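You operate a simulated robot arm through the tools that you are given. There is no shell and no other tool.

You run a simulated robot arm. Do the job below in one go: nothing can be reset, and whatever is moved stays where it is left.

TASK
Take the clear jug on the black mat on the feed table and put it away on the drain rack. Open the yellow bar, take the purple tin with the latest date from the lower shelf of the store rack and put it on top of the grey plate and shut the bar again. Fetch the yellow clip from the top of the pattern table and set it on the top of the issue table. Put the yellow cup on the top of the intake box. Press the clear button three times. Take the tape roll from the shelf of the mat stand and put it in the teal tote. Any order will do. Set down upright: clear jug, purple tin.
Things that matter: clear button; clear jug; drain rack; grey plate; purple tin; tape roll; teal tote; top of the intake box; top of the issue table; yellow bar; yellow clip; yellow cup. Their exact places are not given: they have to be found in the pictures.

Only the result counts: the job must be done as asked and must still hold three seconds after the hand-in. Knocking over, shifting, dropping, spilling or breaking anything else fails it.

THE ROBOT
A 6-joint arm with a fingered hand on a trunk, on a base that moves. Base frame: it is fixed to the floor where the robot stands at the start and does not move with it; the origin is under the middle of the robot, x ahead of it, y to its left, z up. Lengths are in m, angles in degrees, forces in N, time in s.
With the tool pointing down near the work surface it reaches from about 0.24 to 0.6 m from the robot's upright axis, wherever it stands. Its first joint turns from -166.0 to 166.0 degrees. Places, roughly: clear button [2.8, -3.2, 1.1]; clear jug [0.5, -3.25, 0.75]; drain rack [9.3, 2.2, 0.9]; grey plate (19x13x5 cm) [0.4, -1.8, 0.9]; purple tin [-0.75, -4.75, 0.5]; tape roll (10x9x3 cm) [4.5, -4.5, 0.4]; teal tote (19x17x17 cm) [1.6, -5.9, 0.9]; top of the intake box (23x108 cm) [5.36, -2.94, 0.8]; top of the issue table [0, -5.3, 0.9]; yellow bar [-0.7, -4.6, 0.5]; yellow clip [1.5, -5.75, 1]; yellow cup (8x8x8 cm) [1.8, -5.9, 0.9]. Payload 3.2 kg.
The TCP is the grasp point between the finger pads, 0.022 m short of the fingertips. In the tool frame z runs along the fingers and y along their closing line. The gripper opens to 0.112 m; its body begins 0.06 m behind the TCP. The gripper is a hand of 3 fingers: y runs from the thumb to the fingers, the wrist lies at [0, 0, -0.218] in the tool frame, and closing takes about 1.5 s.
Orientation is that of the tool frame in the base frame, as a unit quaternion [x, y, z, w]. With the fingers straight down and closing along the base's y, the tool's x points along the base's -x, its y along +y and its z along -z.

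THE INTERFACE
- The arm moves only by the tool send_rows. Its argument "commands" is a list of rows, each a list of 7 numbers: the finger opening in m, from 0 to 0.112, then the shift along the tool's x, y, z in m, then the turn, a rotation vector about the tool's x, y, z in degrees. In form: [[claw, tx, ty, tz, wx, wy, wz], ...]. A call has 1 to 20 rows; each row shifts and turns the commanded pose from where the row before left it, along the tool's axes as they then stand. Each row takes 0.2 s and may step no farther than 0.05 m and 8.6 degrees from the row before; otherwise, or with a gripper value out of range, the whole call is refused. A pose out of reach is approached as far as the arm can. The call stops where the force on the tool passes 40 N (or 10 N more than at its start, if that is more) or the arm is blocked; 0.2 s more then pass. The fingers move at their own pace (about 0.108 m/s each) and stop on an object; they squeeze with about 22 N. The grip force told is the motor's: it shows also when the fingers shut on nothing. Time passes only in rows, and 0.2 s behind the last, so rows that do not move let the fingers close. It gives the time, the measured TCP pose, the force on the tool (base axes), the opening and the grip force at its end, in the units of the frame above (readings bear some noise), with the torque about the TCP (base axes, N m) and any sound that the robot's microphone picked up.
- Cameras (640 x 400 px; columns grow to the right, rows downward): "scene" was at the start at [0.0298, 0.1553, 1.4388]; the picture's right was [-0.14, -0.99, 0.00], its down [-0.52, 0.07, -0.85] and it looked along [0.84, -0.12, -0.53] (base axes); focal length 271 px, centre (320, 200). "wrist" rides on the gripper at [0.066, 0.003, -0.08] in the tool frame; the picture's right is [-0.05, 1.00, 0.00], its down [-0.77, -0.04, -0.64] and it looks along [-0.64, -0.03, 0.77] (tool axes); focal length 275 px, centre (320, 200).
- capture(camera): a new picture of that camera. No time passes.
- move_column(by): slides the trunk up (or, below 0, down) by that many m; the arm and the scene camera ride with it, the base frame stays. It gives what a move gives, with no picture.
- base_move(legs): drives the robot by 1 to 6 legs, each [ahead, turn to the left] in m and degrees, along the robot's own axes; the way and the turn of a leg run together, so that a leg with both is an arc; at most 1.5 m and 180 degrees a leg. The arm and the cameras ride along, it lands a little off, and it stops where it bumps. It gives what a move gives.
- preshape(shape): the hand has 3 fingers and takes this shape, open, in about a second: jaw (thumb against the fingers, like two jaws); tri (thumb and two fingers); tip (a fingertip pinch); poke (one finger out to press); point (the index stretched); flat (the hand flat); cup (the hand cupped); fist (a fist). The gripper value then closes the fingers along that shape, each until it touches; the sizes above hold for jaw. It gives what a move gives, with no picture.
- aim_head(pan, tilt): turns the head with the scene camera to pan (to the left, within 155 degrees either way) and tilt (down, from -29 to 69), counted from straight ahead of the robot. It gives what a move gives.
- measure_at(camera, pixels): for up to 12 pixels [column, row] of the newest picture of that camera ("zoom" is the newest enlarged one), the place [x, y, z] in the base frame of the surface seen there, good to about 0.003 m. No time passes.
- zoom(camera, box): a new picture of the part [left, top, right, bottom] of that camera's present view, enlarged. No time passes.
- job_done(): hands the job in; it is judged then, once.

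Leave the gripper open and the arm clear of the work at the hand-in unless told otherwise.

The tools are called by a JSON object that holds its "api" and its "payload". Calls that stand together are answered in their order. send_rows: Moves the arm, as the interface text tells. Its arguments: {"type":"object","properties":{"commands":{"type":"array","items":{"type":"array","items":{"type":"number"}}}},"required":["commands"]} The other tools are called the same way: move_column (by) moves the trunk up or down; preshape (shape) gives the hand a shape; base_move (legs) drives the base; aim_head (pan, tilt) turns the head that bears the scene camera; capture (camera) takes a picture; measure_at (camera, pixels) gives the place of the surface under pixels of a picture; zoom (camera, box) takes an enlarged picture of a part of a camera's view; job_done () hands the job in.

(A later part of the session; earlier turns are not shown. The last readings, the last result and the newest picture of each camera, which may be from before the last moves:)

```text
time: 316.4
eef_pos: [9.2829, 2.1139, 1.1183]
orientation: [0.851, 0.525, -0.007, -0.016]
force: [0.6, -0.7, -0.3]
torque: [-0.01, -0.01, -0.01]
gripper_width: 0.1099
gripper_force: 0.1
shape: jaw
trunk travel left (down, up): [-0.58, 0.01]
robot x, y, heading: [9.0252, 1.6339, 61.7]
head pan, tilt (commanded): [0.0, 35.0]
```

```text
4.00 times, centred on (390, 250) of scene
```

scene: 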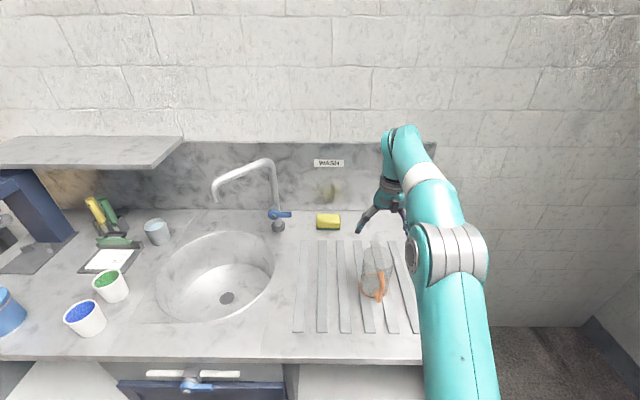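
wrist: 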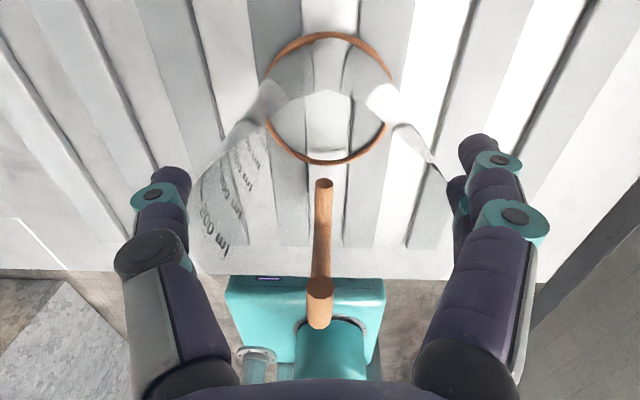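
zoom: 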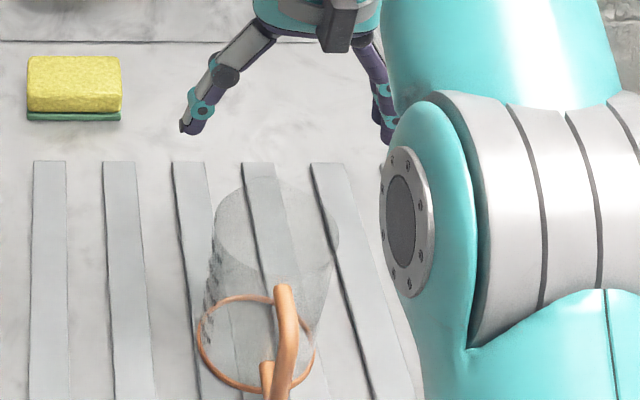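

Jug is on the drain rack, upright. I back away and look toward the area behind the machine.

{"api": "base_move", "payload": {"legs": [[-0.4, 0]]}}

{"api": "move_column", "payload": {"by": -0.13}}

{"api": "aim_head", "payload": {"pan": -150, "tilt": 20}}

{"api": "capture", "payload": {"camera": "scene"}}

{"api": "aim_head", "payload": {"pan": 150, "tilt": 20}}

{"api": "capture", "payload": {"camera": "scene"}}

```text
time: 318.9
eef_pos: [9.0917, 1.7603, 1.1183]
orientation: [0.852, 0.524, -0.007, -0.016]
force: [-0.5, -0.2, 0.6]
torque: [-0.01, -0.03, 0.01]
gripper_width: 0.1101
gripper_force: 0.0
shape: jaw
trunk travel left (down, up): [-0.58, 0.01]
robot x, y, heading: [8.8327, 1.2778, 61.2]
head pan, tilt (commanded): [0.0, 35.0]
```

```text
time: 320.4
eef_pos: [9.0925, 1.7604, 0.989]
orientation: [0.851, 0.524, -0.007, -0.015]
force: [0.1, -0.6, -0.1]
torque: [-0.02, -0.01, 0.0]
gripper_width: 0.1098
gripper_force: 0.1
shape: jaw
trunk travel left (down, up): [-0.45, 0.14]
robot x, y, heading: [8.8379, 1.2799, 61.5]
head pan, tilt (commanded): [0.0, 35.0]
```

```text
time: 322.8
eef_pos: [9.093, 1.7611, 0.9891]
orientation: [0.852, 0.523, -0.007, -0.015]
force: [-0.6, 0.1, -0.9]
torque: [0.01, 0.0, 0.01]
gripper_width: 0.11
gripper_force: 0.0
shape: jaw
trunk travel left (down, up): [-0.45, 0.14]
robot x, y, heading: [8.8347, 1.277, 61.4]
head pan, tilt (commanded): [-150.0, 20.0]
```

```text
taken
```

scene: 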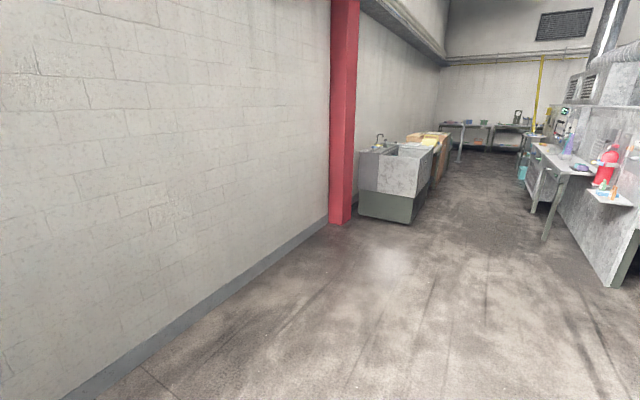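

```text
time: 326.9
eef_pos: [9.093, 1.7608, 0.9896]
orientation: [0.852, 0.523, -0.007, -0.016]
force: [-0.1, 0.2, 0.7]
torque: [0.03, -0.01, 0.0]
gripper_width: 0.1098
gripper_force: 0.0
shape: jaw
trunk travel left (down, up): [-0.45, 0.14]
robot x, y, heading: [8.8415, 1.2767, 61.4]
head pan, tilt (commanded): [150.0, 20.0]
```

```text
taken
```

scene: 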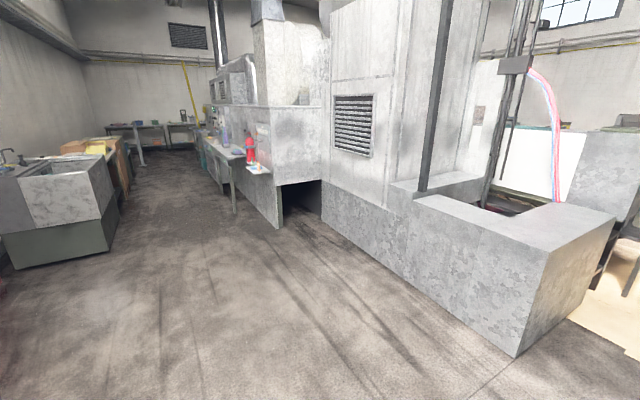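

There is a free corridor behind the machine. I draw the arm in, turn around to face along it and look.

{"api": "send_rows", "payload": {"commands": [[0.112, -0.04, 0, -0.02, 0, 0, 0], [0.112, -0.04, 0, -0.02, 0, 0, 0], [0.112, -0.04, 0, -0.02, 0, 0, 0]]}}

{"api": "base_move", "payload": {"legs": [[0, -180]]}}

{"api": "aim_head", "payload": {"pan": 0, "tilt": 20}}

{"api": "capture", "payload": {"camera": "scene"}}

{"api": "measure_at", "payload": {"camera": "scene", "pixels": [[320, 300], [320, 220], [320, 180], [320, 160], [250, 160], [280, 160], [360, 170], [380, 200], [400, 250], [300, 140], [340, 140], [220, 200]]}}

```text
time: 327.7
eef_pos: [9.041, 1.6501, 1.0479]
orientation: [0.852, 0.524, -0.006, -0.016]
force: [1.1, 0.6, -0.9]
torque: [-0.01, -0.04, -0.01]
gripper_width: 0.1116
gripper_force: 0.1
shape: jaw
trunk travel left (down, up): [-0.45, 0.14]
robot x, y, heading: [8.8389, 1.2789, 61.2]
head pan, tilt (commanded): [150.0, 20.0]
```

```text
time: 335.4
eef_pos: [8.6295, 0.9067, 1.0484]
orientation: [-0.522, 0.853, -0.016, 0.006]
force: [0.8, 0.2, 0.0]
torque: [0.0, -0.01, 0.0]
gripper_width: 0.1121
gripper_force: 0.0
shape: jaw
trunk travel left (down, up): [-0.45, 0.14]
robot x, y, heading: [8.8364, 1.277, -118.7]
head pan, tilt (commanded): [150.0, 20.0]
```

```text
time: 337.8
eef_pos: [8.6301, 0.9067, 1.0482]
orientation: [-0.522, 0.853, -0.016, 0.007]
force: [0.0, 0.3, -0.4]
torque: [-0.02, -0.05, 0.0]
gripper_width: 0.1119
gripper_force: 0.1
shape: jaw
trunk travel left (down, up): [-0.45, 0.14]
robot x, y, heading: [8.8386, 1.2797, -119.0]
head pan, tilt (commanded): [0.0, 20.0]
```

```text
taken
```

scene: 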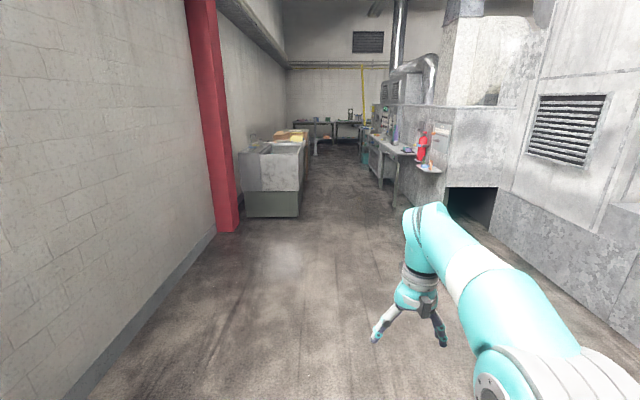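

```text
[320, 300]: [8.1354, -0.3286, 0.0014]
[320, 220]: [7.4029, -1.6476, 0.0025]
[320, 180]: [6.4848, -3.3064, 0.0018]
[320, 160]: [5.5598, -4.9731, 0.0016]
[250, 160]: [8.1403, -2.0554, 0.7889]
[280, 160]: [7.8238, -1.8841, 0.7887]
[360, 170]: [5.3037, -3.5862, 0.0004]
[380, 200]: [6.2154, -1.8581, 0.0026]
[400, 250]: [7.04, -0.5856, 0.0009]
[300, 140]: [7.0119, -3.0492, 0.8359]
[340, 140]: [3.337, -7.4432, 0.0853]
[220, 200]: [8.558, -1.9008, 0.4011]
```

I measure the left block's edge and the right-hand furniture, then drive on.

{"api": "measure_at", "payload": {"camera": "scene", "pixels": [[303, 165], [300, 215], [310, 150], [383, 185], [396, 205], [372, 180], [345, 150], [365, 150], [440, 165], [400, 150], [420, 165], [330, 150]]}}

{"api": "zoom", "payload": {"camera": "scene", "box": [240, 85, 448, 215]}}

```text
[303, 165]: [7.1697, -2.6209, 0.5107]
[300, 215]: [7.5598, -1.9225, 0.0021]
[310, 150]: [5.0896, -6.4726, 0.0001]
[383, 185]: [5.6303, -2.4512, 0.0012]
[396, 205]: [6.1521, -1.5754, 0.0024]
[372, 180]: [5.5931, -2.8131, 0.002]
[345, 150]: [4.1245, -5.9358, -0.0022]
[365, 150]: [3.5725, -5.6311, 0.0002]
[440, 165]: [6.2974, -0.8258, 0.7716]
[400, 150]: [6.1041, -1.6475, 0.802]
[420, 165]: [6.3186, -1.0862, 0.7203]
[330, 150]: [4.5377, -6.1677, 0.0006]
```

```text
3.08 times, centred on (344, 150) of scene
```

zoom: 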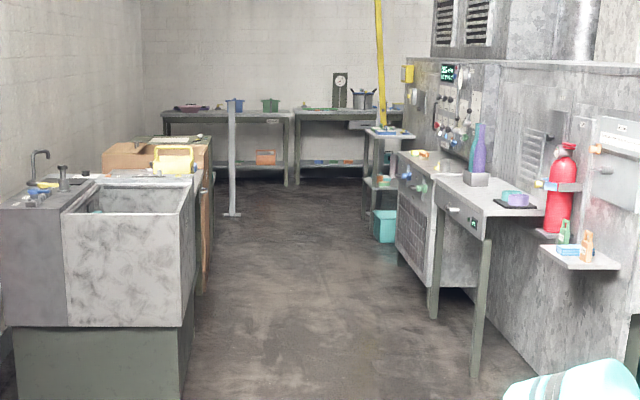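

I recognise the intake box (mesh-sided cabinet at zoom (440,220)) and, further, the small stand with a blue top (mat stand) at zoom (388,150). I drive down the corridor 4.5 m, then look.

{"api": "base_move", "payload": {"legs": [[1.5, -1], [1.5, 0], [1.5, 0]]}}

{"api": "capture", "payload": {"camera": "scene"}}

{"api": "measure_at", "payload": {"camera": "scene", "pixels": [[320, 300], [320, 220], [380, 200], [360, 170], [400, 250], [300, 160], [250, 200], [270, 170], [420, 180], [400, 150], [440, 170], [350, 150]]}}

```text
time: 359.3
eef_pos: [6.3281, -2.9757, 1.048]
orientation: [-0.51, 0.86, -0.016, 0.007]
force: [-0.4, 0.6, -0.4]
torque: [-0.01, -0.02, -0.01]
gripper_width: 0.112
gripper_force: 0.1
shape: jaw
trunk travel left (down, up): [-0.45, 0.14]
robot x, y, heading: [6.5433, -2.6113, -120.6]
head pan, tilt (commanded): [0.0, 20.0]
```

```text
taken
```

scene: 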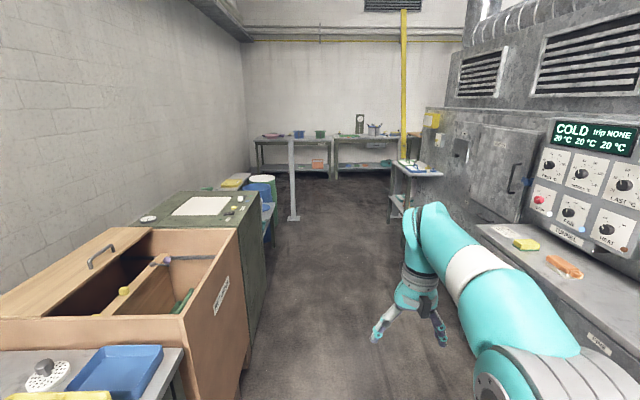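

```text
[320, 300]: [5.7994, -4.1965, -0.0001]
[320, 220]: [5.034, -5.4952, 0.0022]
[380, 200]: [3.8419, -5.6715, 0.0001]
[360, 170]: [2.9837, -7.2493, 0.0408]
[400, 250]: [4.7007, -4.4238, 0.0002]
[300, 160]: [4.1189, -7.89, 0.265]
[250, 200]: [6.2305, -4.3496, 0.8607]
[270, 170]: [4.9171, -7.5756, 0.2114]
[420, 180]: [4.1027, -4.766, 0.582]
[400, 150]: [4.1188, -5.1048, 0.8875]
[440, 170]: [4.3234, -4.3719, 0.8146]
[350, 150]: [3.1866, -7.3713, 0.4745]
```

I zoom in on the mat stand near pixel (415,185) and look right at the intake box.

{"api": "zoom", "payload": {"camera": "scene", "box": [370, 140, 466, 200]}}

{"api": "aim_head", "payload": {"pan": -60, "tilt": 25}}

{"api": "capture", "payload": {"camera": "scene"}}

{"api": "measure_at", "payload": {"camera": "scene", "pixels": [[320, 300], [320, 200], [250, 250], [200, 250], [400, 250], [300, 230], [350, 270], [280, 280], [450, 280], [240, 270], [330, 250], [380, 300]]}}

```text
6.67 times, centred on (418, 170) of scene
```

zoom: 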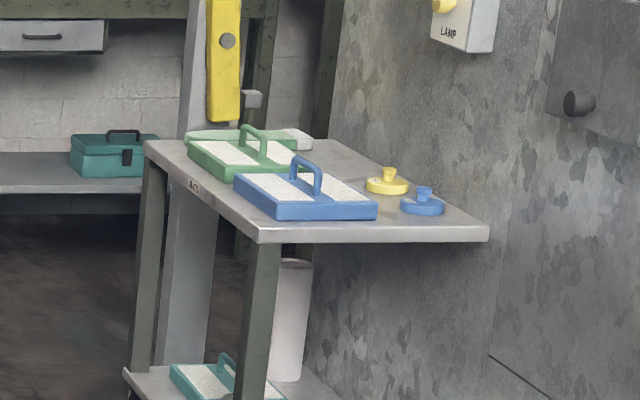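

```text
time: 360.6
eef_pos: [6.3288, -2.9759, 1.0486]
orientation: [-0.51, 0.86, -0.017, 0.007]
force: [0.5, 0.0, -0.6]
torque: [0.0, -0.01, -0.05]
gripper_width: 0.1122
gripper_force: 0.0
shape: jaw
trunk travel left (down, up): [-0.45, 0.14]
robot x, y, heading: [6.5418, -2.6095, -120.5]
head pan, tilt (commanded): [-60.0, 25.0]
```

```text
taken
```

scene: 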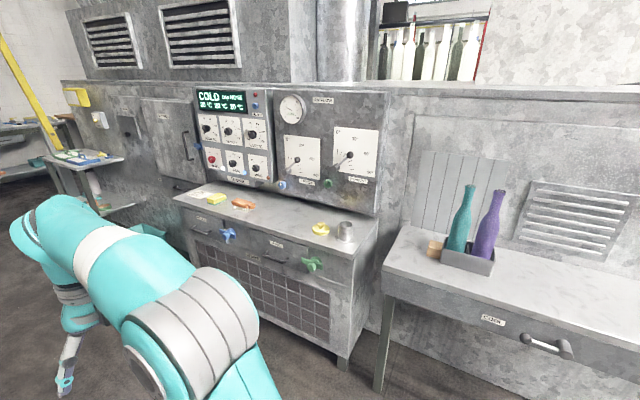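

```text
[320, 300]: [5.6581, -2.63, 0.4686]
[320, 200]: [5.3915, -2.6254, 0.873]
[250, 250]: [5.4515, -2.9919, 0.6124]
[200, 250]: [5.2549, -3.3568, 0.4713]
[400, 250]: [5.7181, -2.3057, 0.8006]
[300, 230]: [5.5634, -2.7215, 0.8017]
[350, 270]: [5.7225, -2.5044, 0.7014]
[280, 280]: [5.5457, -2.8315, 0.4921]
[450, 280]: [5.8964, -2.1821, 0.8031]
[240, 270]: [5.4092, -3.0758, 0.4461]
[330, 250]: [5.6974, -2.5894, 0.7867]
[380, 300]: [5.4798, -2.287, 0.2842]
```

I drive 1.7 m further along and look at the stand's shelf.

{"api": "base_move", "payload": {"legs": [[1.5, 1.9], [0.3, 0]]}}

{"api": "aim_head", "payload": {"pan": -45, "tilt": 35}}

{"api": "capture", "payload": {"camera": "scene"}}

```text
time: 369.7
eef_pos: [5.4575, -4.5481, 1.0497]
orientation: [-0.524, 0.852, -0.017, 0.008]
force: [0.2, -0.3, -0.5]
torque: [0.0, 0.01, 0.03]
gripper_width: 0.1121
gripper_force: 0.0
shape: jaw
trunk travel left (down, up): [-0.45, 0.14]
robot x, y, heading: [5.6648, -4.1806, -118.6]
head pan, tilt (commanded): [-60.0, 25.0]
```

```text
time: 370.5
eef_pos: [5.4594, -4.5484, 1.0478]
orientation: [-0.523, 0.852, -0.016, 0.006]
force: [1.1, -0.8, -0.9]
torque: [-0.01, -0.03, 0.03]
gripper_width: 0.1117
gripper_force: 0.0
shape: jaw
trunk travel left (down, up): [-0.45, 0.14]
robot x, y, heading: [5.6685, -4.1777, -118.7]
head pan, tilt (commanded): [-45.0, 35.0]
```

```text
taken
```

scene: 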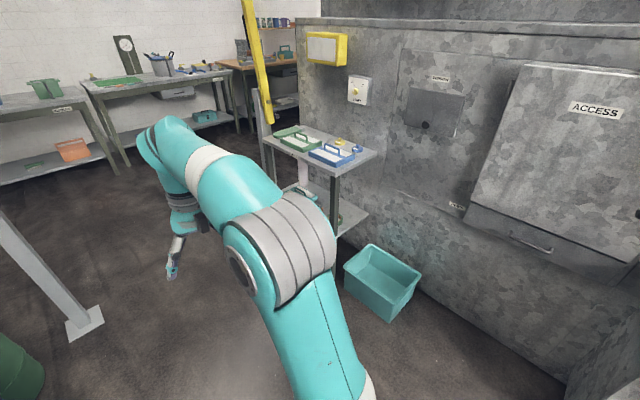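

I measure the pole base, the floor bin and the stand's position.

{"api": "measure_at", "payload": {"camera": "scene", "pixels": [[85, 322], [100, 315], [345, 268], [380, 318], [335, 165], [375, 152], [268, 140], [300, 128], [362, 212], [335, 235], [300, 190], [30, 360]]}}

{"api": "zoom", "payload": {"camera": "scene", "box": [250, 110, 410, 240]}}

```text
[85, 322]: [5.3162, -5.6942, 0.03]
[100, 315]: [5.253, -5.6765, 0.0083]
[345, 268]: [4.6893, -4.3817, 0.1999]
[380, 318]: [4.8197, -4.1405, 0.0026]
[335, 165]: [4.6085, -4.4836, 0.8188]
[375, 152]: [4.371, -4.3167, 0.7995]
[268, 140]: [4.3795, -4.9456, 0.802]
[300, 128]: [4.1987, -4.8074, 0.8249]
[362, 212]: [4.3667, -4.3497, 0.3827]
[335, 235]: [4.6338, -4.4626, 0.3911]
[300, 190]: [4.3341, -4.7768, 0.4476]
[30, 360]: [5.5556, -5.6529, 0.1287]
```

```text
3.08 times, centred on (330, 175) of scene
```

zoom: 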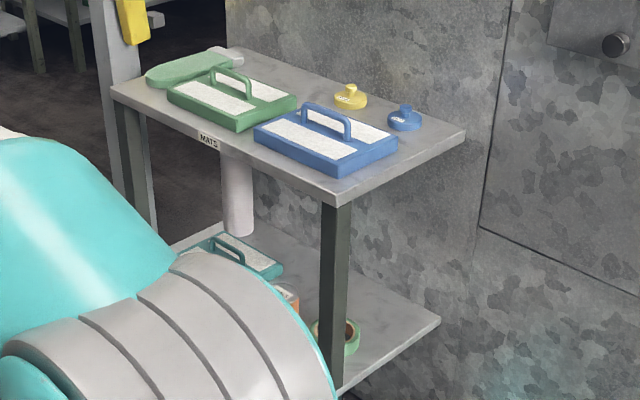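

The green tape roll is on the lower shelf near its front right. I drive 0.95 m and turn right to face the stand.

{"api": "base_move", "payload": {"legs": [[0.9, 0], [0, -90]]}}

{"api": "aim_head", "payload": {"pan": 0, "tilt": 50}}

{"api": "capture", "payload": {"camera": "scene"}}

```text
time: 379.0
eef_pos: [4.8702, -4.751, 1.048]
orientation: [0.233, 0.972, -0.017, -0.007]
force: [-0.4, -0.5, 0.1]
torque: [-0.01, 0.03, -0.04]
gripper_width: 0.1119
gripper_force: 0.0
shape: jaw
trunk travel left (down, up): [-0.45, 0.14]
robot x, y, heading: [5.2446, -4.9578, 150.9]
head pan, tilt (commanded): [-45.0, 35.0]
```

```text
time: 380.1
eef_pos: [4.8691, -4.751, 1.0475]
orientation: [0.233, 0.972, -0.017, -0.007]
force: [-0.8, -0.3, -0.8]
torque: [0.03, 0.01, 0.0]
gripper_width: 0.1119
gripper_force: 0.1
shape: jaw
trunk travel left (down, up): [-0.45, 0.14]
robot x, y, heading: [5.2412, -4.9567, 151.5]
head pan, tilt (commanded): [0.0, 50.0]
```

```text
taken
```

scene: 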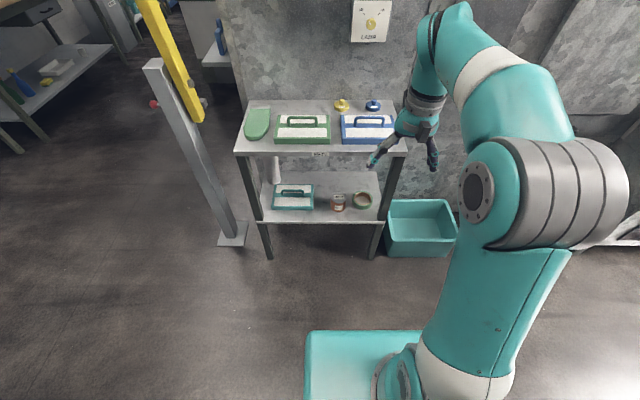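

I zoom on the shelf items around (330,195).

{"api": "zoom", "payload": {"camera": "scene", "box": [260, 160, 404, 250]}}

{"api": "measure_at", "payload": {"camera": "zoom", "pixels": [[455, 155], [415, 180], [500, 180], [455, 205], [455, 180], [345, 175], [345, 195], [380, 180], [455, 230], [560, 150], [160, 170], [455, 280]]}}

```text
4.44 times, centred on (332, 205) of scene
```

zoom: 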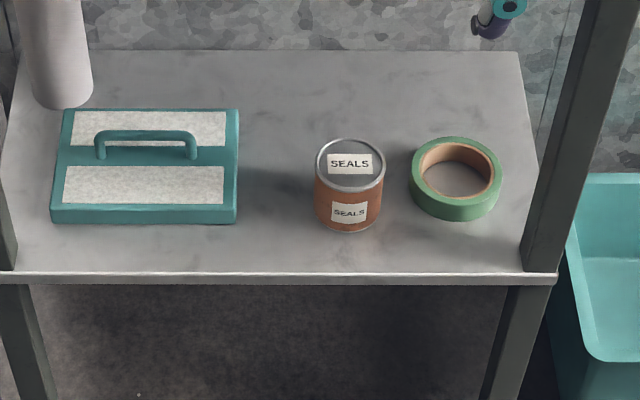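

```text
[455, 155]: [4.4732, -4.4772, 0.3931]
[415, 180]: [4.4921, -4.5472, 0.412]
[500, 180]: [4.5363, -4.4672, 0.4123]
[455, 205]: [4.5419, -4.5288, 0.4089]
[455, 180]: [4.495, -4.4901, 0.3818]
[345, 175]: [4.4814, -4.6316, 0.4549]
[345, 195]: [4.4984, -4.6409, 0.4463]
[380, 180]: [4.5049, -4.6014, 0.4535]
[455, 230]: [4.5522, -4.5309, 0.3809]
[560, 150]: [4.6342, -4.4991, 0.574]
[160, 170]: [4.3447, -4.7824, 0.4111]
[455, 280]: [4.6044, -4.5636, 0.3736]
```

The tape roll lies flat at about (4.512,-4.5055), OD ≈0.095, wall ≈0.012, top z 0.412. I'll pinch its left wall with the thumb outside and the fingers in the hole. First pitch the hand 28° forward, narrow the opening and lower the trunk.

{"api": "send_rows", "payload": {"commands": [[0.112, 0, 0, 0, 0, 8.5, 0], [0.112, 0, 0, 0, 0, 8.5, 0], [0.112, 0, 0, 0, 0, 8.5, 0], [0.112, 0, 0, 0, 0, 2.5, 0]]}}

{"api": "move_column", "payload": {"by": -0.45}}

{"api": "capture", "payload": {"camera": "scene"}}

{"api": "capture", "payload": {"camera": "wrist"}}

```text
time: 381.1
eef_pos: [4.8686, -4.7518, 1.0475]
orientation: [0.231, 0.941, 0.041, -0.243]
force: [0.7, -0.4, 1.0]
torque: [0.02, 0.01, 0.0]
gripper_width: 0.112
gripper_force: 0.1
shape: jaw
trunk travel left (down, up): [-0.45, 0.14]
robot x, y, heading: [5.2402, -4.9564, 151.4]
head pan, tilt (commanded): [0.0, 50.0]
```

```text
refused: -0.45 is not a number from -0.4 to 0.4
```

```text
taken
```

scene: 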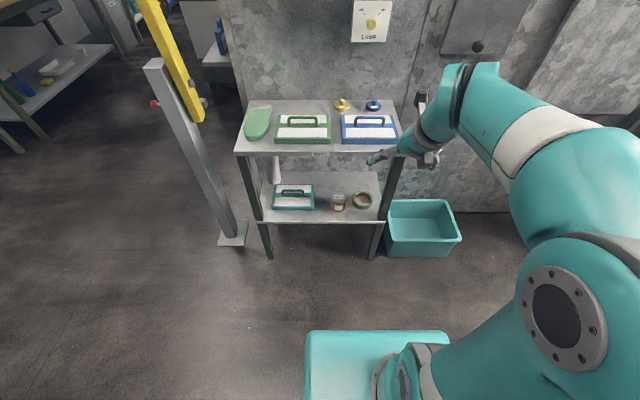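

```text
taken
```

wrist: 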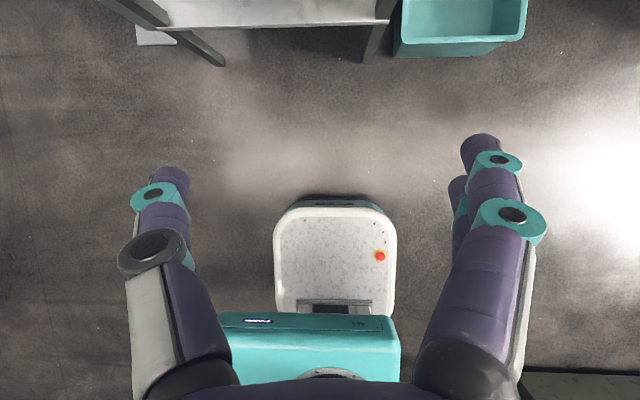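

The trunk moves at most 0.4 m per call; I do it in two.

{"api": "move_column", "payload": {"by": -0.4}}

{"api": "move_column", "payload": {"by": -0.05}}

{"api": "send_rows", "payload": {"commands": [[0.08, 0, 0, 0, 0, 0, 0], [0.08, 0, 0, 0, 0, 0, 0]]}}

{"api": "capture", "payload": {"camera": "wrist"}}

{"api": "capture", "payload": {"camera": "scene"}}

```text
time: 384.9
eef_pos: [4.8695, -4.7506, 0.6483]
orientation: [0.231, 0.941, 0.041, -0.242]
force: [-0.7, 0.6, -1.1]
torque: [0.03, 0.05, -0.03]
gripper_width: 0.1119
gripper_force: 0.1
shape: jaw
trunk travel left (down, up): [-0.05, 0.54]
robot x, y, heading: [5.2424, -4.9571, 151.3]
head pan, tilt (commanded): [0.0, 50.0]
```

```text
time: 385.9
eef_pos: [4.8696, -4.7512, 0.5987]
orientation: [0.23, 0.942, 0.041, -0.241]
force: [-0.6, 1.0, 0.0]
torque: [0.0, 0.02, 0.0]
gripper_width: 0.1117
gripper_force: 0.0
shape: jaw
trunk travel left (down, up): [0.0, 0.59]
robot x, y, heading: [5.2388, -4.9582, 151.3]
head pan, tilt (commanded): [0.0, 50.0]
```

```text
time: 386.5
eef_pos: [4.8686, -4.7501, 0.5993]
orientation: [0.231, 0.942, 0.041, -0.241]
force: [-0.5, -0.2, 0.3]
torque: [-0.06, -0.01, -0.02]
gripper_width: 0.0804
gripper_force: 0.2
shape: jaw
trunk travel left (down, up): [0.0, 0.59]
robot x, y, heading: [5.24, -4.955, 151.0]
head pan, tilt (commanded): [0.0, 50.0]
```

```text
taken
```

wrist: 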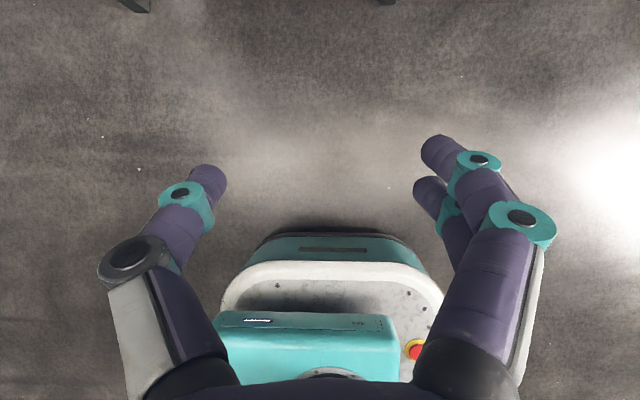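

```text
taken
```

scene: 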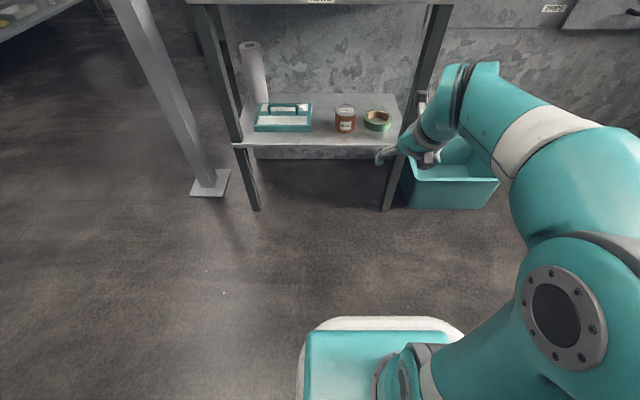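

I refine the tape position from this lower viewpoint.

{"api": "zoom", "payload": {"camera": "scene", "box": [320, 80, 416, 140]}}

{"api": "measure_at", "payload": {"camera": "zoom", "pixels": [[293, 250], [470, 240], [380, 285], [375, 190], [300, 225], [463, 225], [380, 265], [330, 225], [440, 215], [170, 200], [235, 240], [540, 230]]}}

```text
6.67 times, centred on (368, 110) of scene
```

zoom: 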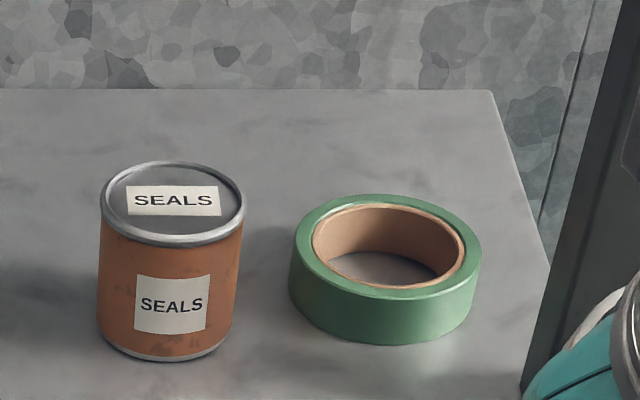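

```text
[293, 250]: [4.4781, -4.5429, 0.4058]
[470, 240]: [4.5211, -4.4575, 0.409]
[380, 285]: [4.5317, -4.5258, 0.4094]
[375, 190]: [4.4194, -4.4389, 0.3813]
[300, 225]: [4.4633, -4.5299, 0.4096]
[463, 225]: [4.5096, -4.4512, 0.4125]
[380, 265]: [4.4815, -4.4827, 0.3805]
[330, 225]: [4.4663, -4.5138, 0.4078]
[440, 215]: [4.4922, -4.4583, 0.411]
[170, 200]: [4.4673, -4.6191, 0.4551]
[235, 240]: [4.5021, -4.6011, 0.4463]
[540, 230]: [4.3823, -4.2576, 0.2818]
```

I measure ring edges more carefully.

{"api": "measure_at", "payload": {"camera": "zoom", "pixels": [[304, 238], [474, 248], [385, 294], [385, 198], [320, 210], [450, 212], [330, 282], [440, 286], [340, 200], [430, 202], [299, 255], [472, 260]]}}

```text
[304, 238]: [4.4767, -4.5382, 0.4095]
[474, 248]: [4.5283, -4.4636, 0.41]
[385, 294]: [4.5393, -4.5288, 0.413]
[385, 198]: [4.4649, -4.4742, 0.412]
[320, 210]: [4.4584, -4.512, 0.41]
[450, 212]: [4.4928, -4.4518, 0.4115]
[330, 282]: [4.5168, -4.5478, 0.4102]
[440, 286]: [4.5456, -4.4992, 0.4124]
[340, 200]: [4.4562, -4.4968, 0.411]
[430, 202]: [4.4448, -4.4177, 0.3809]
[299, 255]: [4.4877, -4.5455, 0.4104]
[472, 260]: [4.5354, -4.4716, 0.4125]
```

Ring centre (4.503,-4.502), so the left wall is at (4.483,-4.539). The hand is already laterally aligned (u=1.84). I drive 0.33 m ahead.

{"api": "base_move", "payload": {"legs": [[0.33, 0]]}}

{"api": "capture", "payload": {"camera": "wrist"}}

{"api": "capture", "payload": {"camera": "scene"}}

```text
time: 388.6
eef_pos: [4.5833, -4.5931, 0.597]
orientation: [0.231, 0.941, 0.041, -0.242]
force: [0.3, 0.0, -0.1]
torque: [0.01, -0.01, 0.02]
gripper_width: 0.0803
gripper_force: 0.1
shape: jaw
trunk travel left (down, up): [0.0, 0.59]
robot x, y, heading: [4.9558, -4.7998, 151.1]
head pan, tilt (commanded): [0.0, 50.0]
```

```text
taken
```

wrist: 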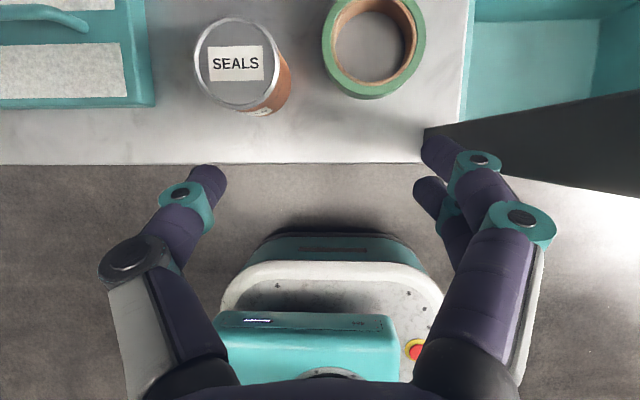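

```text
taken
```

scene: 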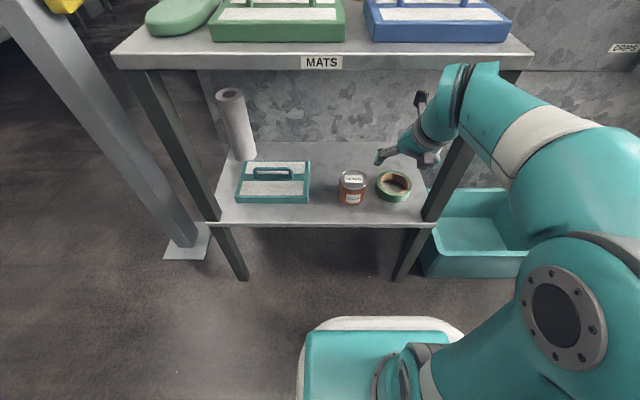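

I narrow the opening to 0.042, descend 0.13 m, then move forward over the ring.

{"api": "send_rows", "payload": {"commands": [[0.042, 0, 0, 0, 0, 0, 0], [0.042, -0.0208, 0.0015, 0.0388, 0, 0, 0], [0.042, -0.0208, 0.0015, 0.0388, 0, 0, 0], [0.042, -0.0208, 0.0015, 0.0388, 0, 0, 0], [0.042, 0.0335, 0.0009, 0.018, 0, 0, 0], [0.042, 0.0335, 0.0009, 0.018, 0, 0, 0], [0.042, 0.0335, 0.0009, 0.018, 0, 0, 0]]}}

{"api": "capture", "payload": {"camera": "wrist"}}

{"api": "capture", "payload": {"camera": "scene"}}

```text
time: 390.2
eef_pos: [4.4827, -4.5399, 0.4675]
orientation: [0.231, 0.942, 0.041, -0.242]
force: [0.3, 0.8, -0.2]
torque: [0.01, 0.04, 0.01]
gripper_width: 0.0425
gripper_force: 0.1
shape: jaw
trunk travel left (down, up): [0.0, 0.59]
robot x, y, heading: [4.9553, -4.7996, 151.3]
head pan, tilt (commanded): [0.0, 50.0]
```

```text
taken
```

wrist: 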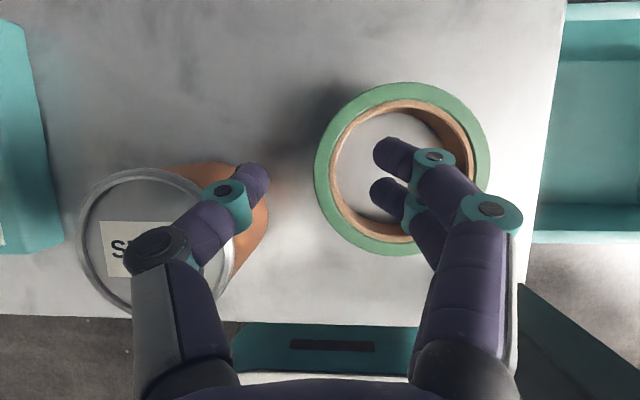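

```text
taken
```

scene: 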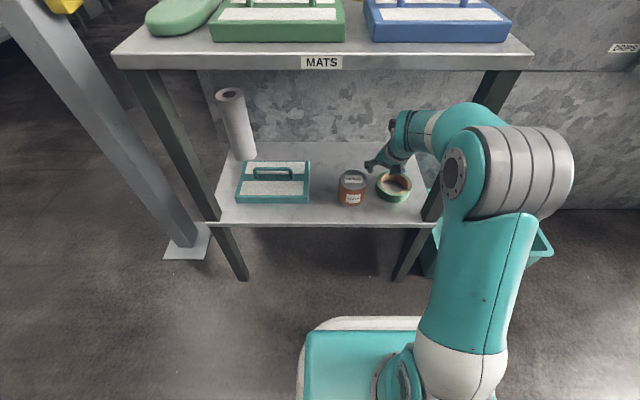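

The thumb would come close to the can. I narrow to 0.034 and shift 7 mm to the right, then check.

{"api": "send_rows", "payload": {"commands": [[0.034, 0, 0.007, 0, 0, 0, 0], [0.034, 0, 0, 0, 0, 0, 0]]}}

{"api": "capture", "payload": {"camera": "wrist"}}

{"api": "zoom", "payload": {"camera": "scene", "box": [330, 140, 442, 210]}}

```text
time: 390.8
eef_pos: [4.4857, -4.5335, 0.4656]
orientation: [0.23, 0.942, 0.041, -0.242]
force: [0.3, 1.0, -0.7]
torque: [0.01, 0.01, -0.01]
gripper_width: 0.0346
gripper_force: 0.0
shape: jaw
trunk travel left (down, up): [0.0, 0.59]
robot x, y, heading: [4.9591, -4.798, 151.2]
head pan, tilt (commanded): [0.0, 50.0]
```

```text
taken
```

wrist: 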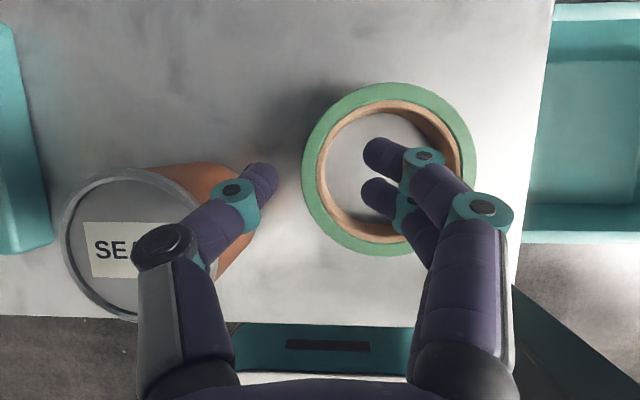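

```text
5.71 times, centred on (386, 175) of scene
```

zoom: 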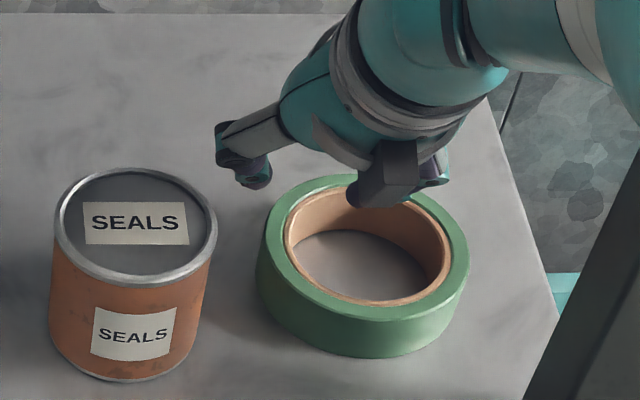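

The thumb knuckle would hit the can with this orientation. I change plan: pinch the ring's front wall with the closing line pointing away from me (hand rolled 90°, nearly vertical). First I rise, back out 0.1 m, steepen and roll.

{"api": "send_rows", "payload": {"commands": [[0.05, 0.0213, -0.0015, -0.0397, 0, 0, 0], [0.05, 0.0213, -0.0015, -0.0397, 0, 0, 0], [0.05, -0.0441, -0.0013, -0.0236, 0, 0, 0], [0.05, -0.0441, -0.0013, -0.0236, 0, 0, 0], [0.05, 0, 0, 0, 0, -8, 0], [0.05, 0, 0, 0, 0, -8, 0], [0.05, 0, 0, 0, 0, -4, 0]]}}

{"api": "send_rows", "payload": {"commands": [[0.05, 0, 0, 0, 0, 0, -8.05], [0.05, 0, 0, 0, 0, 0, -8.05], [0.05, 0, 0, 0, 0, 0, -8.05], [0.05, 0, 0, 0, 0, 0, -8.05], [0.05, 0, 0, 0, 0, 0, -8.05], [0.05, 0, 0, 0, 0, 0, -8.05], [0.05, 0, 0, 0, 0, 0, -8.05], [0.05, 0, 0, 0, 0, 0, -8.05], [0.05, 0, 0, 0, 0, 0, -8.05], [0.05, 0, 0, 0, 0, 0, -8.05], [0.05, 0, 0, 0, 0, 0, -8.05]]}}

{"api": "capture", "payload": {"camera": "wrist"}}

{"api": "capture", "payload": {"camera": "scene"}}

```text
time: 392.6
eef_pos: [4.6046, -4.6004, 0.5601]
orientation: [0.234, 0.97, -0.003, -0.068]
force: [-0.7, -0.4, 0.2]
torque: [0.01, 0.0, 0.02]
gripper_width: 0.0496
gripper_force: 0.0
shape: jaw
trunk travel left (down, up): [0.0, 0.59]
robot x, y, heading: [4.9666, -4.8022, 151.4]
head pan, tilt (commanded): [0.0, 50.0]
stopped in row 7: the arm was blocked; the commanded pose is now the measured one
```

```text
time: 392.9
eef_pos: [4.5994, -4.5963, 0.5301]
orientation: [0.209, 0.976, 0.0, -0.057]
force: [1.1, 0.6, -3.6]
torque: [-0.01, 0.13, -0.01]
gripper_width: 0.0497
gripper_force: 0.1
shape: jaw
trunk travel left (down, up): [0.0, 0.59]
robot x, y, heading: [4.9997, -4.8233, 151.2]
head pan, tilt (commanded): [0.0, 50.0]
stopped in row 1: the arm was blocked; the commanded pose is now the measured one
```

```text
taken
```

wrist: 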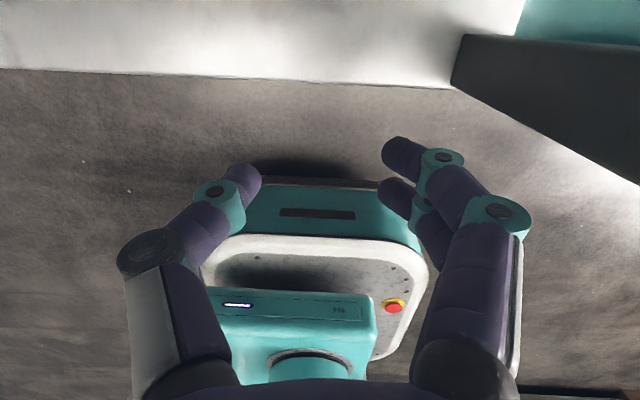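

```text
taken
```

scene: 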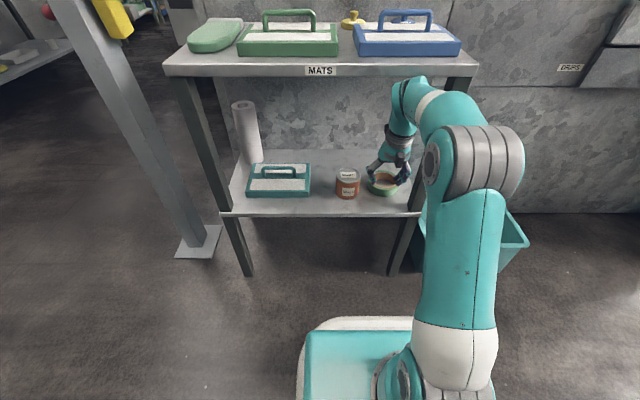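

The wrist touched the stand's top edge (z≈0.78) while steepening. I stop and back the base away at once, then check that nothing moved.

{"api": "base_move", "payload": {"legs": [[-0.2, 0]]}}

{"api": "capture", "payload": {"camera": "scene"}}

{"api": "measure_at", "payload": {"camera": "scene", "pixels": [[320, 80], [230, 55], [450, 60], [280, 180], [340, 190], [375, 195], [250, 140], [400, 45], [290, 40], [355, 20], [215, 40], [200, 250]]}}

```text
time: 393.7
eef_pos: [4.5479, -4.5696, 0.4644]
orientation: [0.208, 0.978, -0.014, -0.016]
force: [-0.1, 0.1, 0.5]
torque: [0.0, 0.04, 0.0]
gripper_width: 0.0496
gripper_force: 0.2
shape: jaw
trunk travel left (down, up): [0.0, 0.59]
robot x, y, heading: [4.989, -4.8185, 151.4]
head pan, tilt (commanded): [0.0, 50.0]
stopped in leg 1: the robot was blocked; the commanded pose is now the measured one
```

```text
taken
```

scene: 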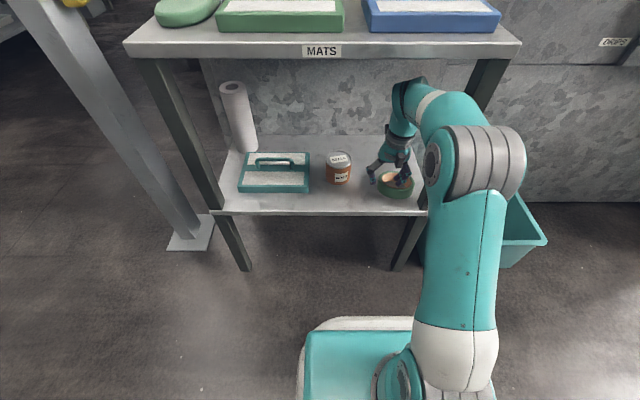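

```text
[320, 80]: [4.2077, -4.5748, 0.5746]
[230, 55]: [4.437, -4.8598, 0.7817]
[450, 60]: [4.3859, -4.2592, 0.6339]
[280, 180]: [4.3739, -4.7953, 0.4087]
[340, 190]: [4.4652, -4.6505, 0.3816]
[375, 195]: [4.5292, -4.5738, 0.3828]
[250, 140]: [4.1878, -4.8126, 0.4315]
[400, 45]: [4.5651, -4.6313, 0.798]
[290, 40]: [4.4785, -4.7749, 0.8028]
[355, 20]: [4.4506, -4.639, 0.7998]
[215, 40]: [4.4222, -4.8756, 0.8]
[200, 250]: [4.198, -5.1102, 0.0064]
```

I zoom in to see the state of the hand, tape and can.

{"api": "zoom", "payload": {"camera": "scene", "box": [300, 60, 460, 220]}}

{"api": "capture", "payload": {"camera": "wrist"}}

```text
2.50 times, centred on (380, 140) of scene
```

zoom: 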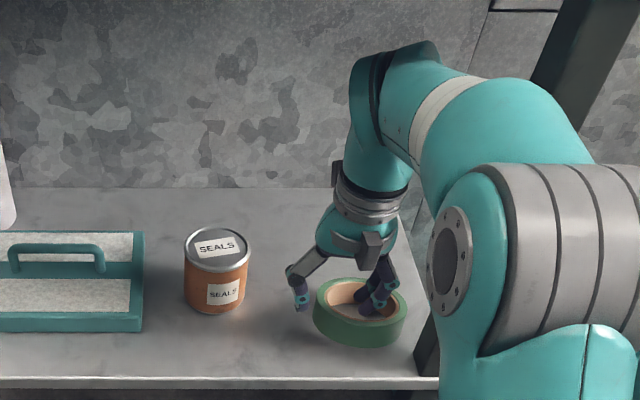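

```text
taken
```

wrist: 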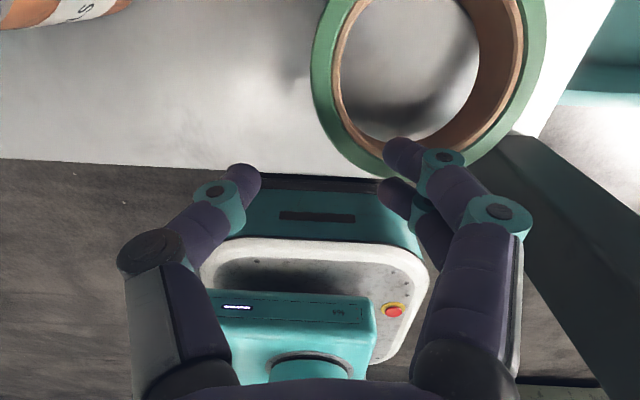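

Hand is free now (z 0.464). I check whether the stand or its items moved by measuring characteristic points.

{"api": "measure_at", "payload": {"camera": "scene", "pixels": [[130, 44], [517, 44], [322, 51], [220, 213], [245, 268], [398, 266], [338, 160], [340, 178], [395, 192], [382, 185], [235, 90], [275, 168]]}}

```text
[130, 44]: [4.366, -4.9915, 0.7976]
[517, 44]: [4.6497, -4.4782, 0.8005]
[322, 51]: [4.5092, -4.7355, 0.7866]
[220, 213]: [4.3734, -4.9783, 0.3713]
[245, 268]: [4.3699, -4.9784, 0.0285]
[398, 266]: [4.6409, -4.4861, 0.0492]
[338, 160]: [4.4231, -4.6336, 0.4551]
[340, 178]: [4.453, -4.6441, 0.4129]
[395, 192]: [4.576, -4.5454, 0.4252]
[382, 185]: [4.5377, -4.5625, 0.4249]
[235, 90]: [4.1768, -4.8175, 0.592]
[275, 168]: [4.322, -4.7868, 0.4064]
```

The stand itself is in place, but the SEALS can seems to have been nudged by about 4–5 cm; I'll restore it. First I must free the hand: I measure where the wrist's top is relative to the stand's board.

{"api": "measure_at", "payload": {"camera": "scene", "pixels": [[408, 82], [420, 80], [398, 90], [430, 95], [450, 100], [480, 110], [395, 110], [470, 150], [322, 58], [400, 55], [450, 55], [500, 52]]}}

{"api": "zoom", "payload": {"camera": "scene", "box": [360, 30, 488, 110]}}

```text
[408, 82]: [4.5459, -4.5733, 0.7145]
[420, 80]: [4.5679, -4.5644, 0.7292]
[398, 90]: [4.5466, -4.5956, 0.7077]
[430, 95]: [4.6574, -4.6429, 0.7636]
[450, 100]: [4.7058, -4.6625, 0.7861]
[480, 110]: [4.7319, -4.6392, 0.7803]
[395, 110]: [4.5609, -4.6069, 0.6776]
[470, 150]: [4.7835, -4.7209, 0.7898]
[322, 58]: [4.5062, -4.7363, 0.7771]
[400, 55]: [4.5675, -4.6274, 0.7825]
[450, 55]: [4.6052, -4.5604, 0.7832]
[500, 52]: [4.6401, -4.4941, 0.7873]
```

```text
5.00 times, centred on (424, 70) of scene
```

zoom: 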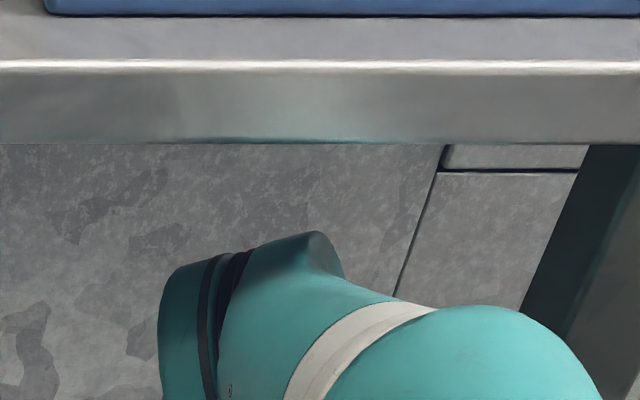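

The wrist's top is now at z 0.73, below the board's underside (0.775), so it can slide out. I back the base 0.12 m and check.

{"api": "base_move", "payload": {"legs": [[-0.12, 0]]}}

```text
time: 394.9
eef_pos: [4.653, -4.6275, 0.4663]
orientation: [0.207, 0.978, -0.013, -0.017]
force: [0.1, 0.6, 0.6]
torque: [-0.02, 0.04, 0.0]
gripper_width: 0.0495
gripper_force: 0.0
shape: jaw
trunk travel left (down, up): [0.0, 0.59]
robot x, y, heading: [5.0963, -4.8791, 151.2]
head pan, tilt (commanded): [0.0, 50.0]
```

Moved freely. I back out further and then survey the shelf.

{"api": "base_move", "payload": {"legs": [[-0.2, 0]]}}

{"api": "capture", "payload": {"camera": "scene"}}

{"api": "zoom", "payload": {"camera": "scene", "box": [240, 60, 432, 180]}}

```text
time: 396.5
eef_pos: [4.8298, -4.7246, 0.4662]
orientation: [0.208, 0.978, -0.013, -0.018]
force: [-0.6, -0.1, 0.9]
torque: [0.0, -0.02, 0.0]
gripper_width: 0.0494
gripper_force: 0.0
shape: jaw
trunk travel left (down, up): [0.0, 0.59]
robot x, y, heading: [5.2687, -4.9746, 151.0]
head pan, tilt (commanded): [0.0, 50.0]
```

```text
taken
```

scene: 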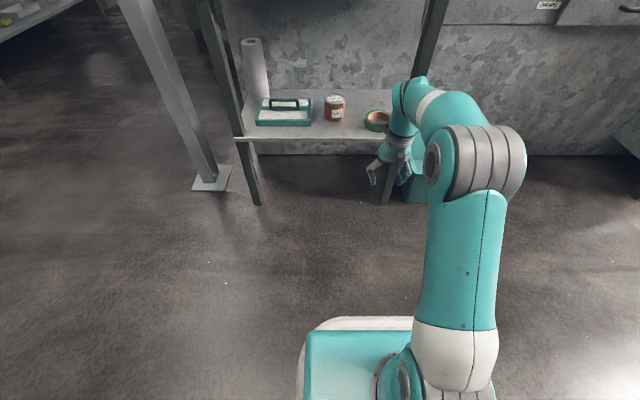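

```text
3.33 times, centred on (336, 120) of scene
```

zoom: 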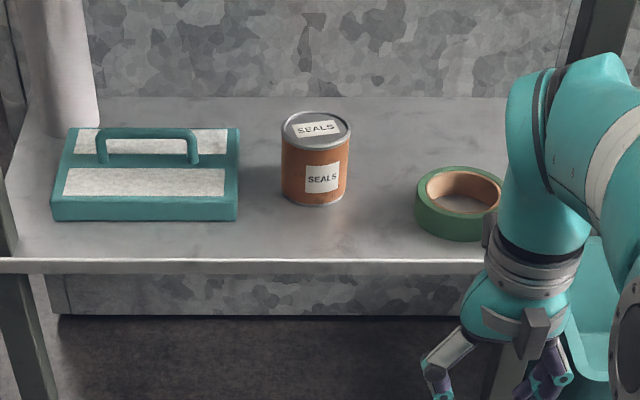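

I measure the can's and the tape's present positions.

{"api": "measure_at", "payload": {"camera": "zoom", "pixels": [[316, 129], [284, 132], [350, 132], [318, 144], [316, 115], [458, 228], [420, 190], [498, 190], [458, 170], [440, 222], [480, 222], [425, 210]]}}

```text
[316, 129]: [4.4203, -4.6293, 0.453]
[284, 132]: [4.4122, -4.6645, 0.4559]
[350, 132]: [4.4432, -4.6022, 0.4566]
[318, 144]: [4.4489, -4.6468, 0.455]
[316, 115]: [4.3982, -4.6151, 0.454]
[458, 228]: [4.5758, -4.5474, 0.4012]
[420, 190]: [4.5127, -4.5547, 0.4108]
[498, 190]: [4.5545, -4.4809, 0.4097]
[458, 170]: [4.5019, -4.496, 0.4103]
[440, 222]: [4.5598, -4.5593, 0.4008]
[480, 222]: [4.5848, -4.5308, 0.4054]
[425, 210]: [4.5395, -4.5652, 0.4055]
```

The can's centre moved from about (4.471,-4.620) to (4.425,-4.632). I will grip it and put it back. First I re-square and pitch the hand to ~45° here in the open, and measure the teal pad's edge.

{"api": "send_rows", "payload": {"commands": [[0.09, 0, 0, 0, 0, 0, 4.6], [0.09, 0, 0, 0, 0, 8.5, 0], [0.09, 0, 0, 0, 0, 8.5, 0], [0.09, 0, 0, 0, 0, 8.5, 0], [0.09, 0, 0, 0, 0, 8.5, 0], [0.09, 0, 0, 0, 0, 8.5, 0]]}}

{"api": "capture", "payload": {"camera": "scene"}}

{"api": "zoom", "payload": {"camera": "scene", "box": [240, 60, 432, 180]}}

{"api": "measure_at", "payload": {"camera": "zoom", "pixels": [[237, 200], [237, 140], [210, 140], [458, 190], [415, 195], [500, 200], [460, 170], [455, 215]]}}

```text
time: 397.9
eef_pos: [4.8262, -4.7281, 0.4667]
orientation: [0.232, 0.909, 0.06, -0.341]
force: [-0.1, -0.2, -0.4]
torque: [-0.01, 0.02, 0.0]
gripper_width: 0.0898
gripper_force: 0.0
shape: jaw
out of reach, approached as far as the arm can: row 6
trunk travel left (down, up): [0.0, 0.59]
robot x, y, heading: [5.2719, -4.9768, 151.3]
head pan, tilt (commanded): [0.0, 50.0]
```

```text
taken
```

scene: 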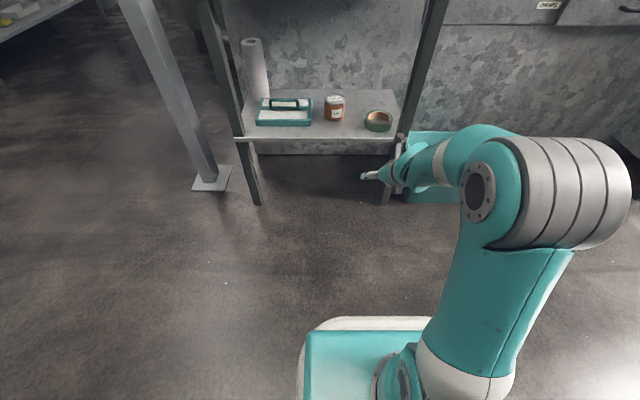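

```text
3.33 times, centred on (336, 120) of scene
```

zoom: 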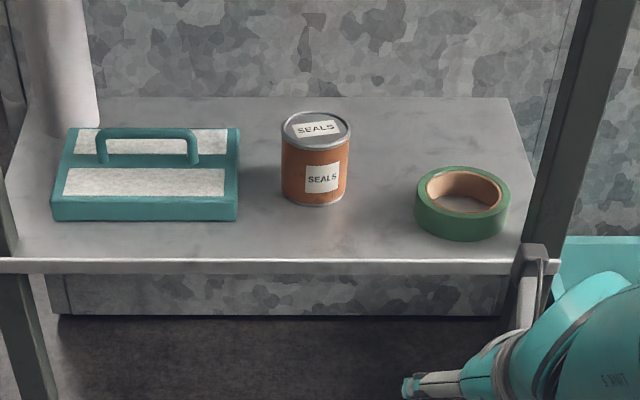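

```text
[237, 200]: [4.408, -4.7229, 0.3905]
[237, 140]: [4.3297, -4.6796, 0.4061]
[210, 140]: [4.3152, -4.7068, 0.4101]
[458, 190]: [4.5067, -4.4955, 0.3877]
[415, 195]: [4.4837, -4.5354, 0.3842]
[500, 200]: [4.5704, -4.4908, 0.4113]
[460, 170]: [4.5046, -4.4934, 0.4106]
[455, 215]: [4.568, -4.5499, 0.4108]
```

Pad edge is at u=2.037, leaving a 5 cm gap to the can for the thumb. I drive 0.2 m ahead.

{"api": "base_move", "payload": {"legs": [[0.2, 0]]}}

{"api": "capture", "payload": {"camera": "wrist"}}

```text
time: 399.5
eef_pos: [4.649, -4.6307, 0.4667]
orientation: [0.232, 0.909, 0.059, -0.342]
force: [-0.9, 0.2, -0.3]
torque: [0.0, 0.01, -0.02]
gripper_width: 0.0896
gripper_force: 0.1
shape: jaw
trunk travel left (down, up): [0.0, 0.59]
robot x, y, heading: [5.0949, -4.8767, 151.1]
head pan, tilt (commanded): [0.0, 50.0]
```

```text
taken
```

wrist: 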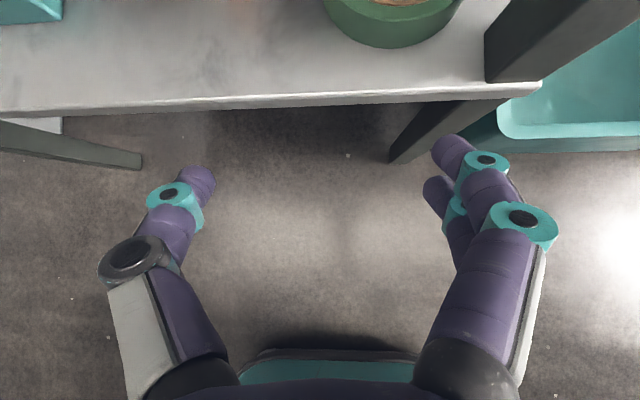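

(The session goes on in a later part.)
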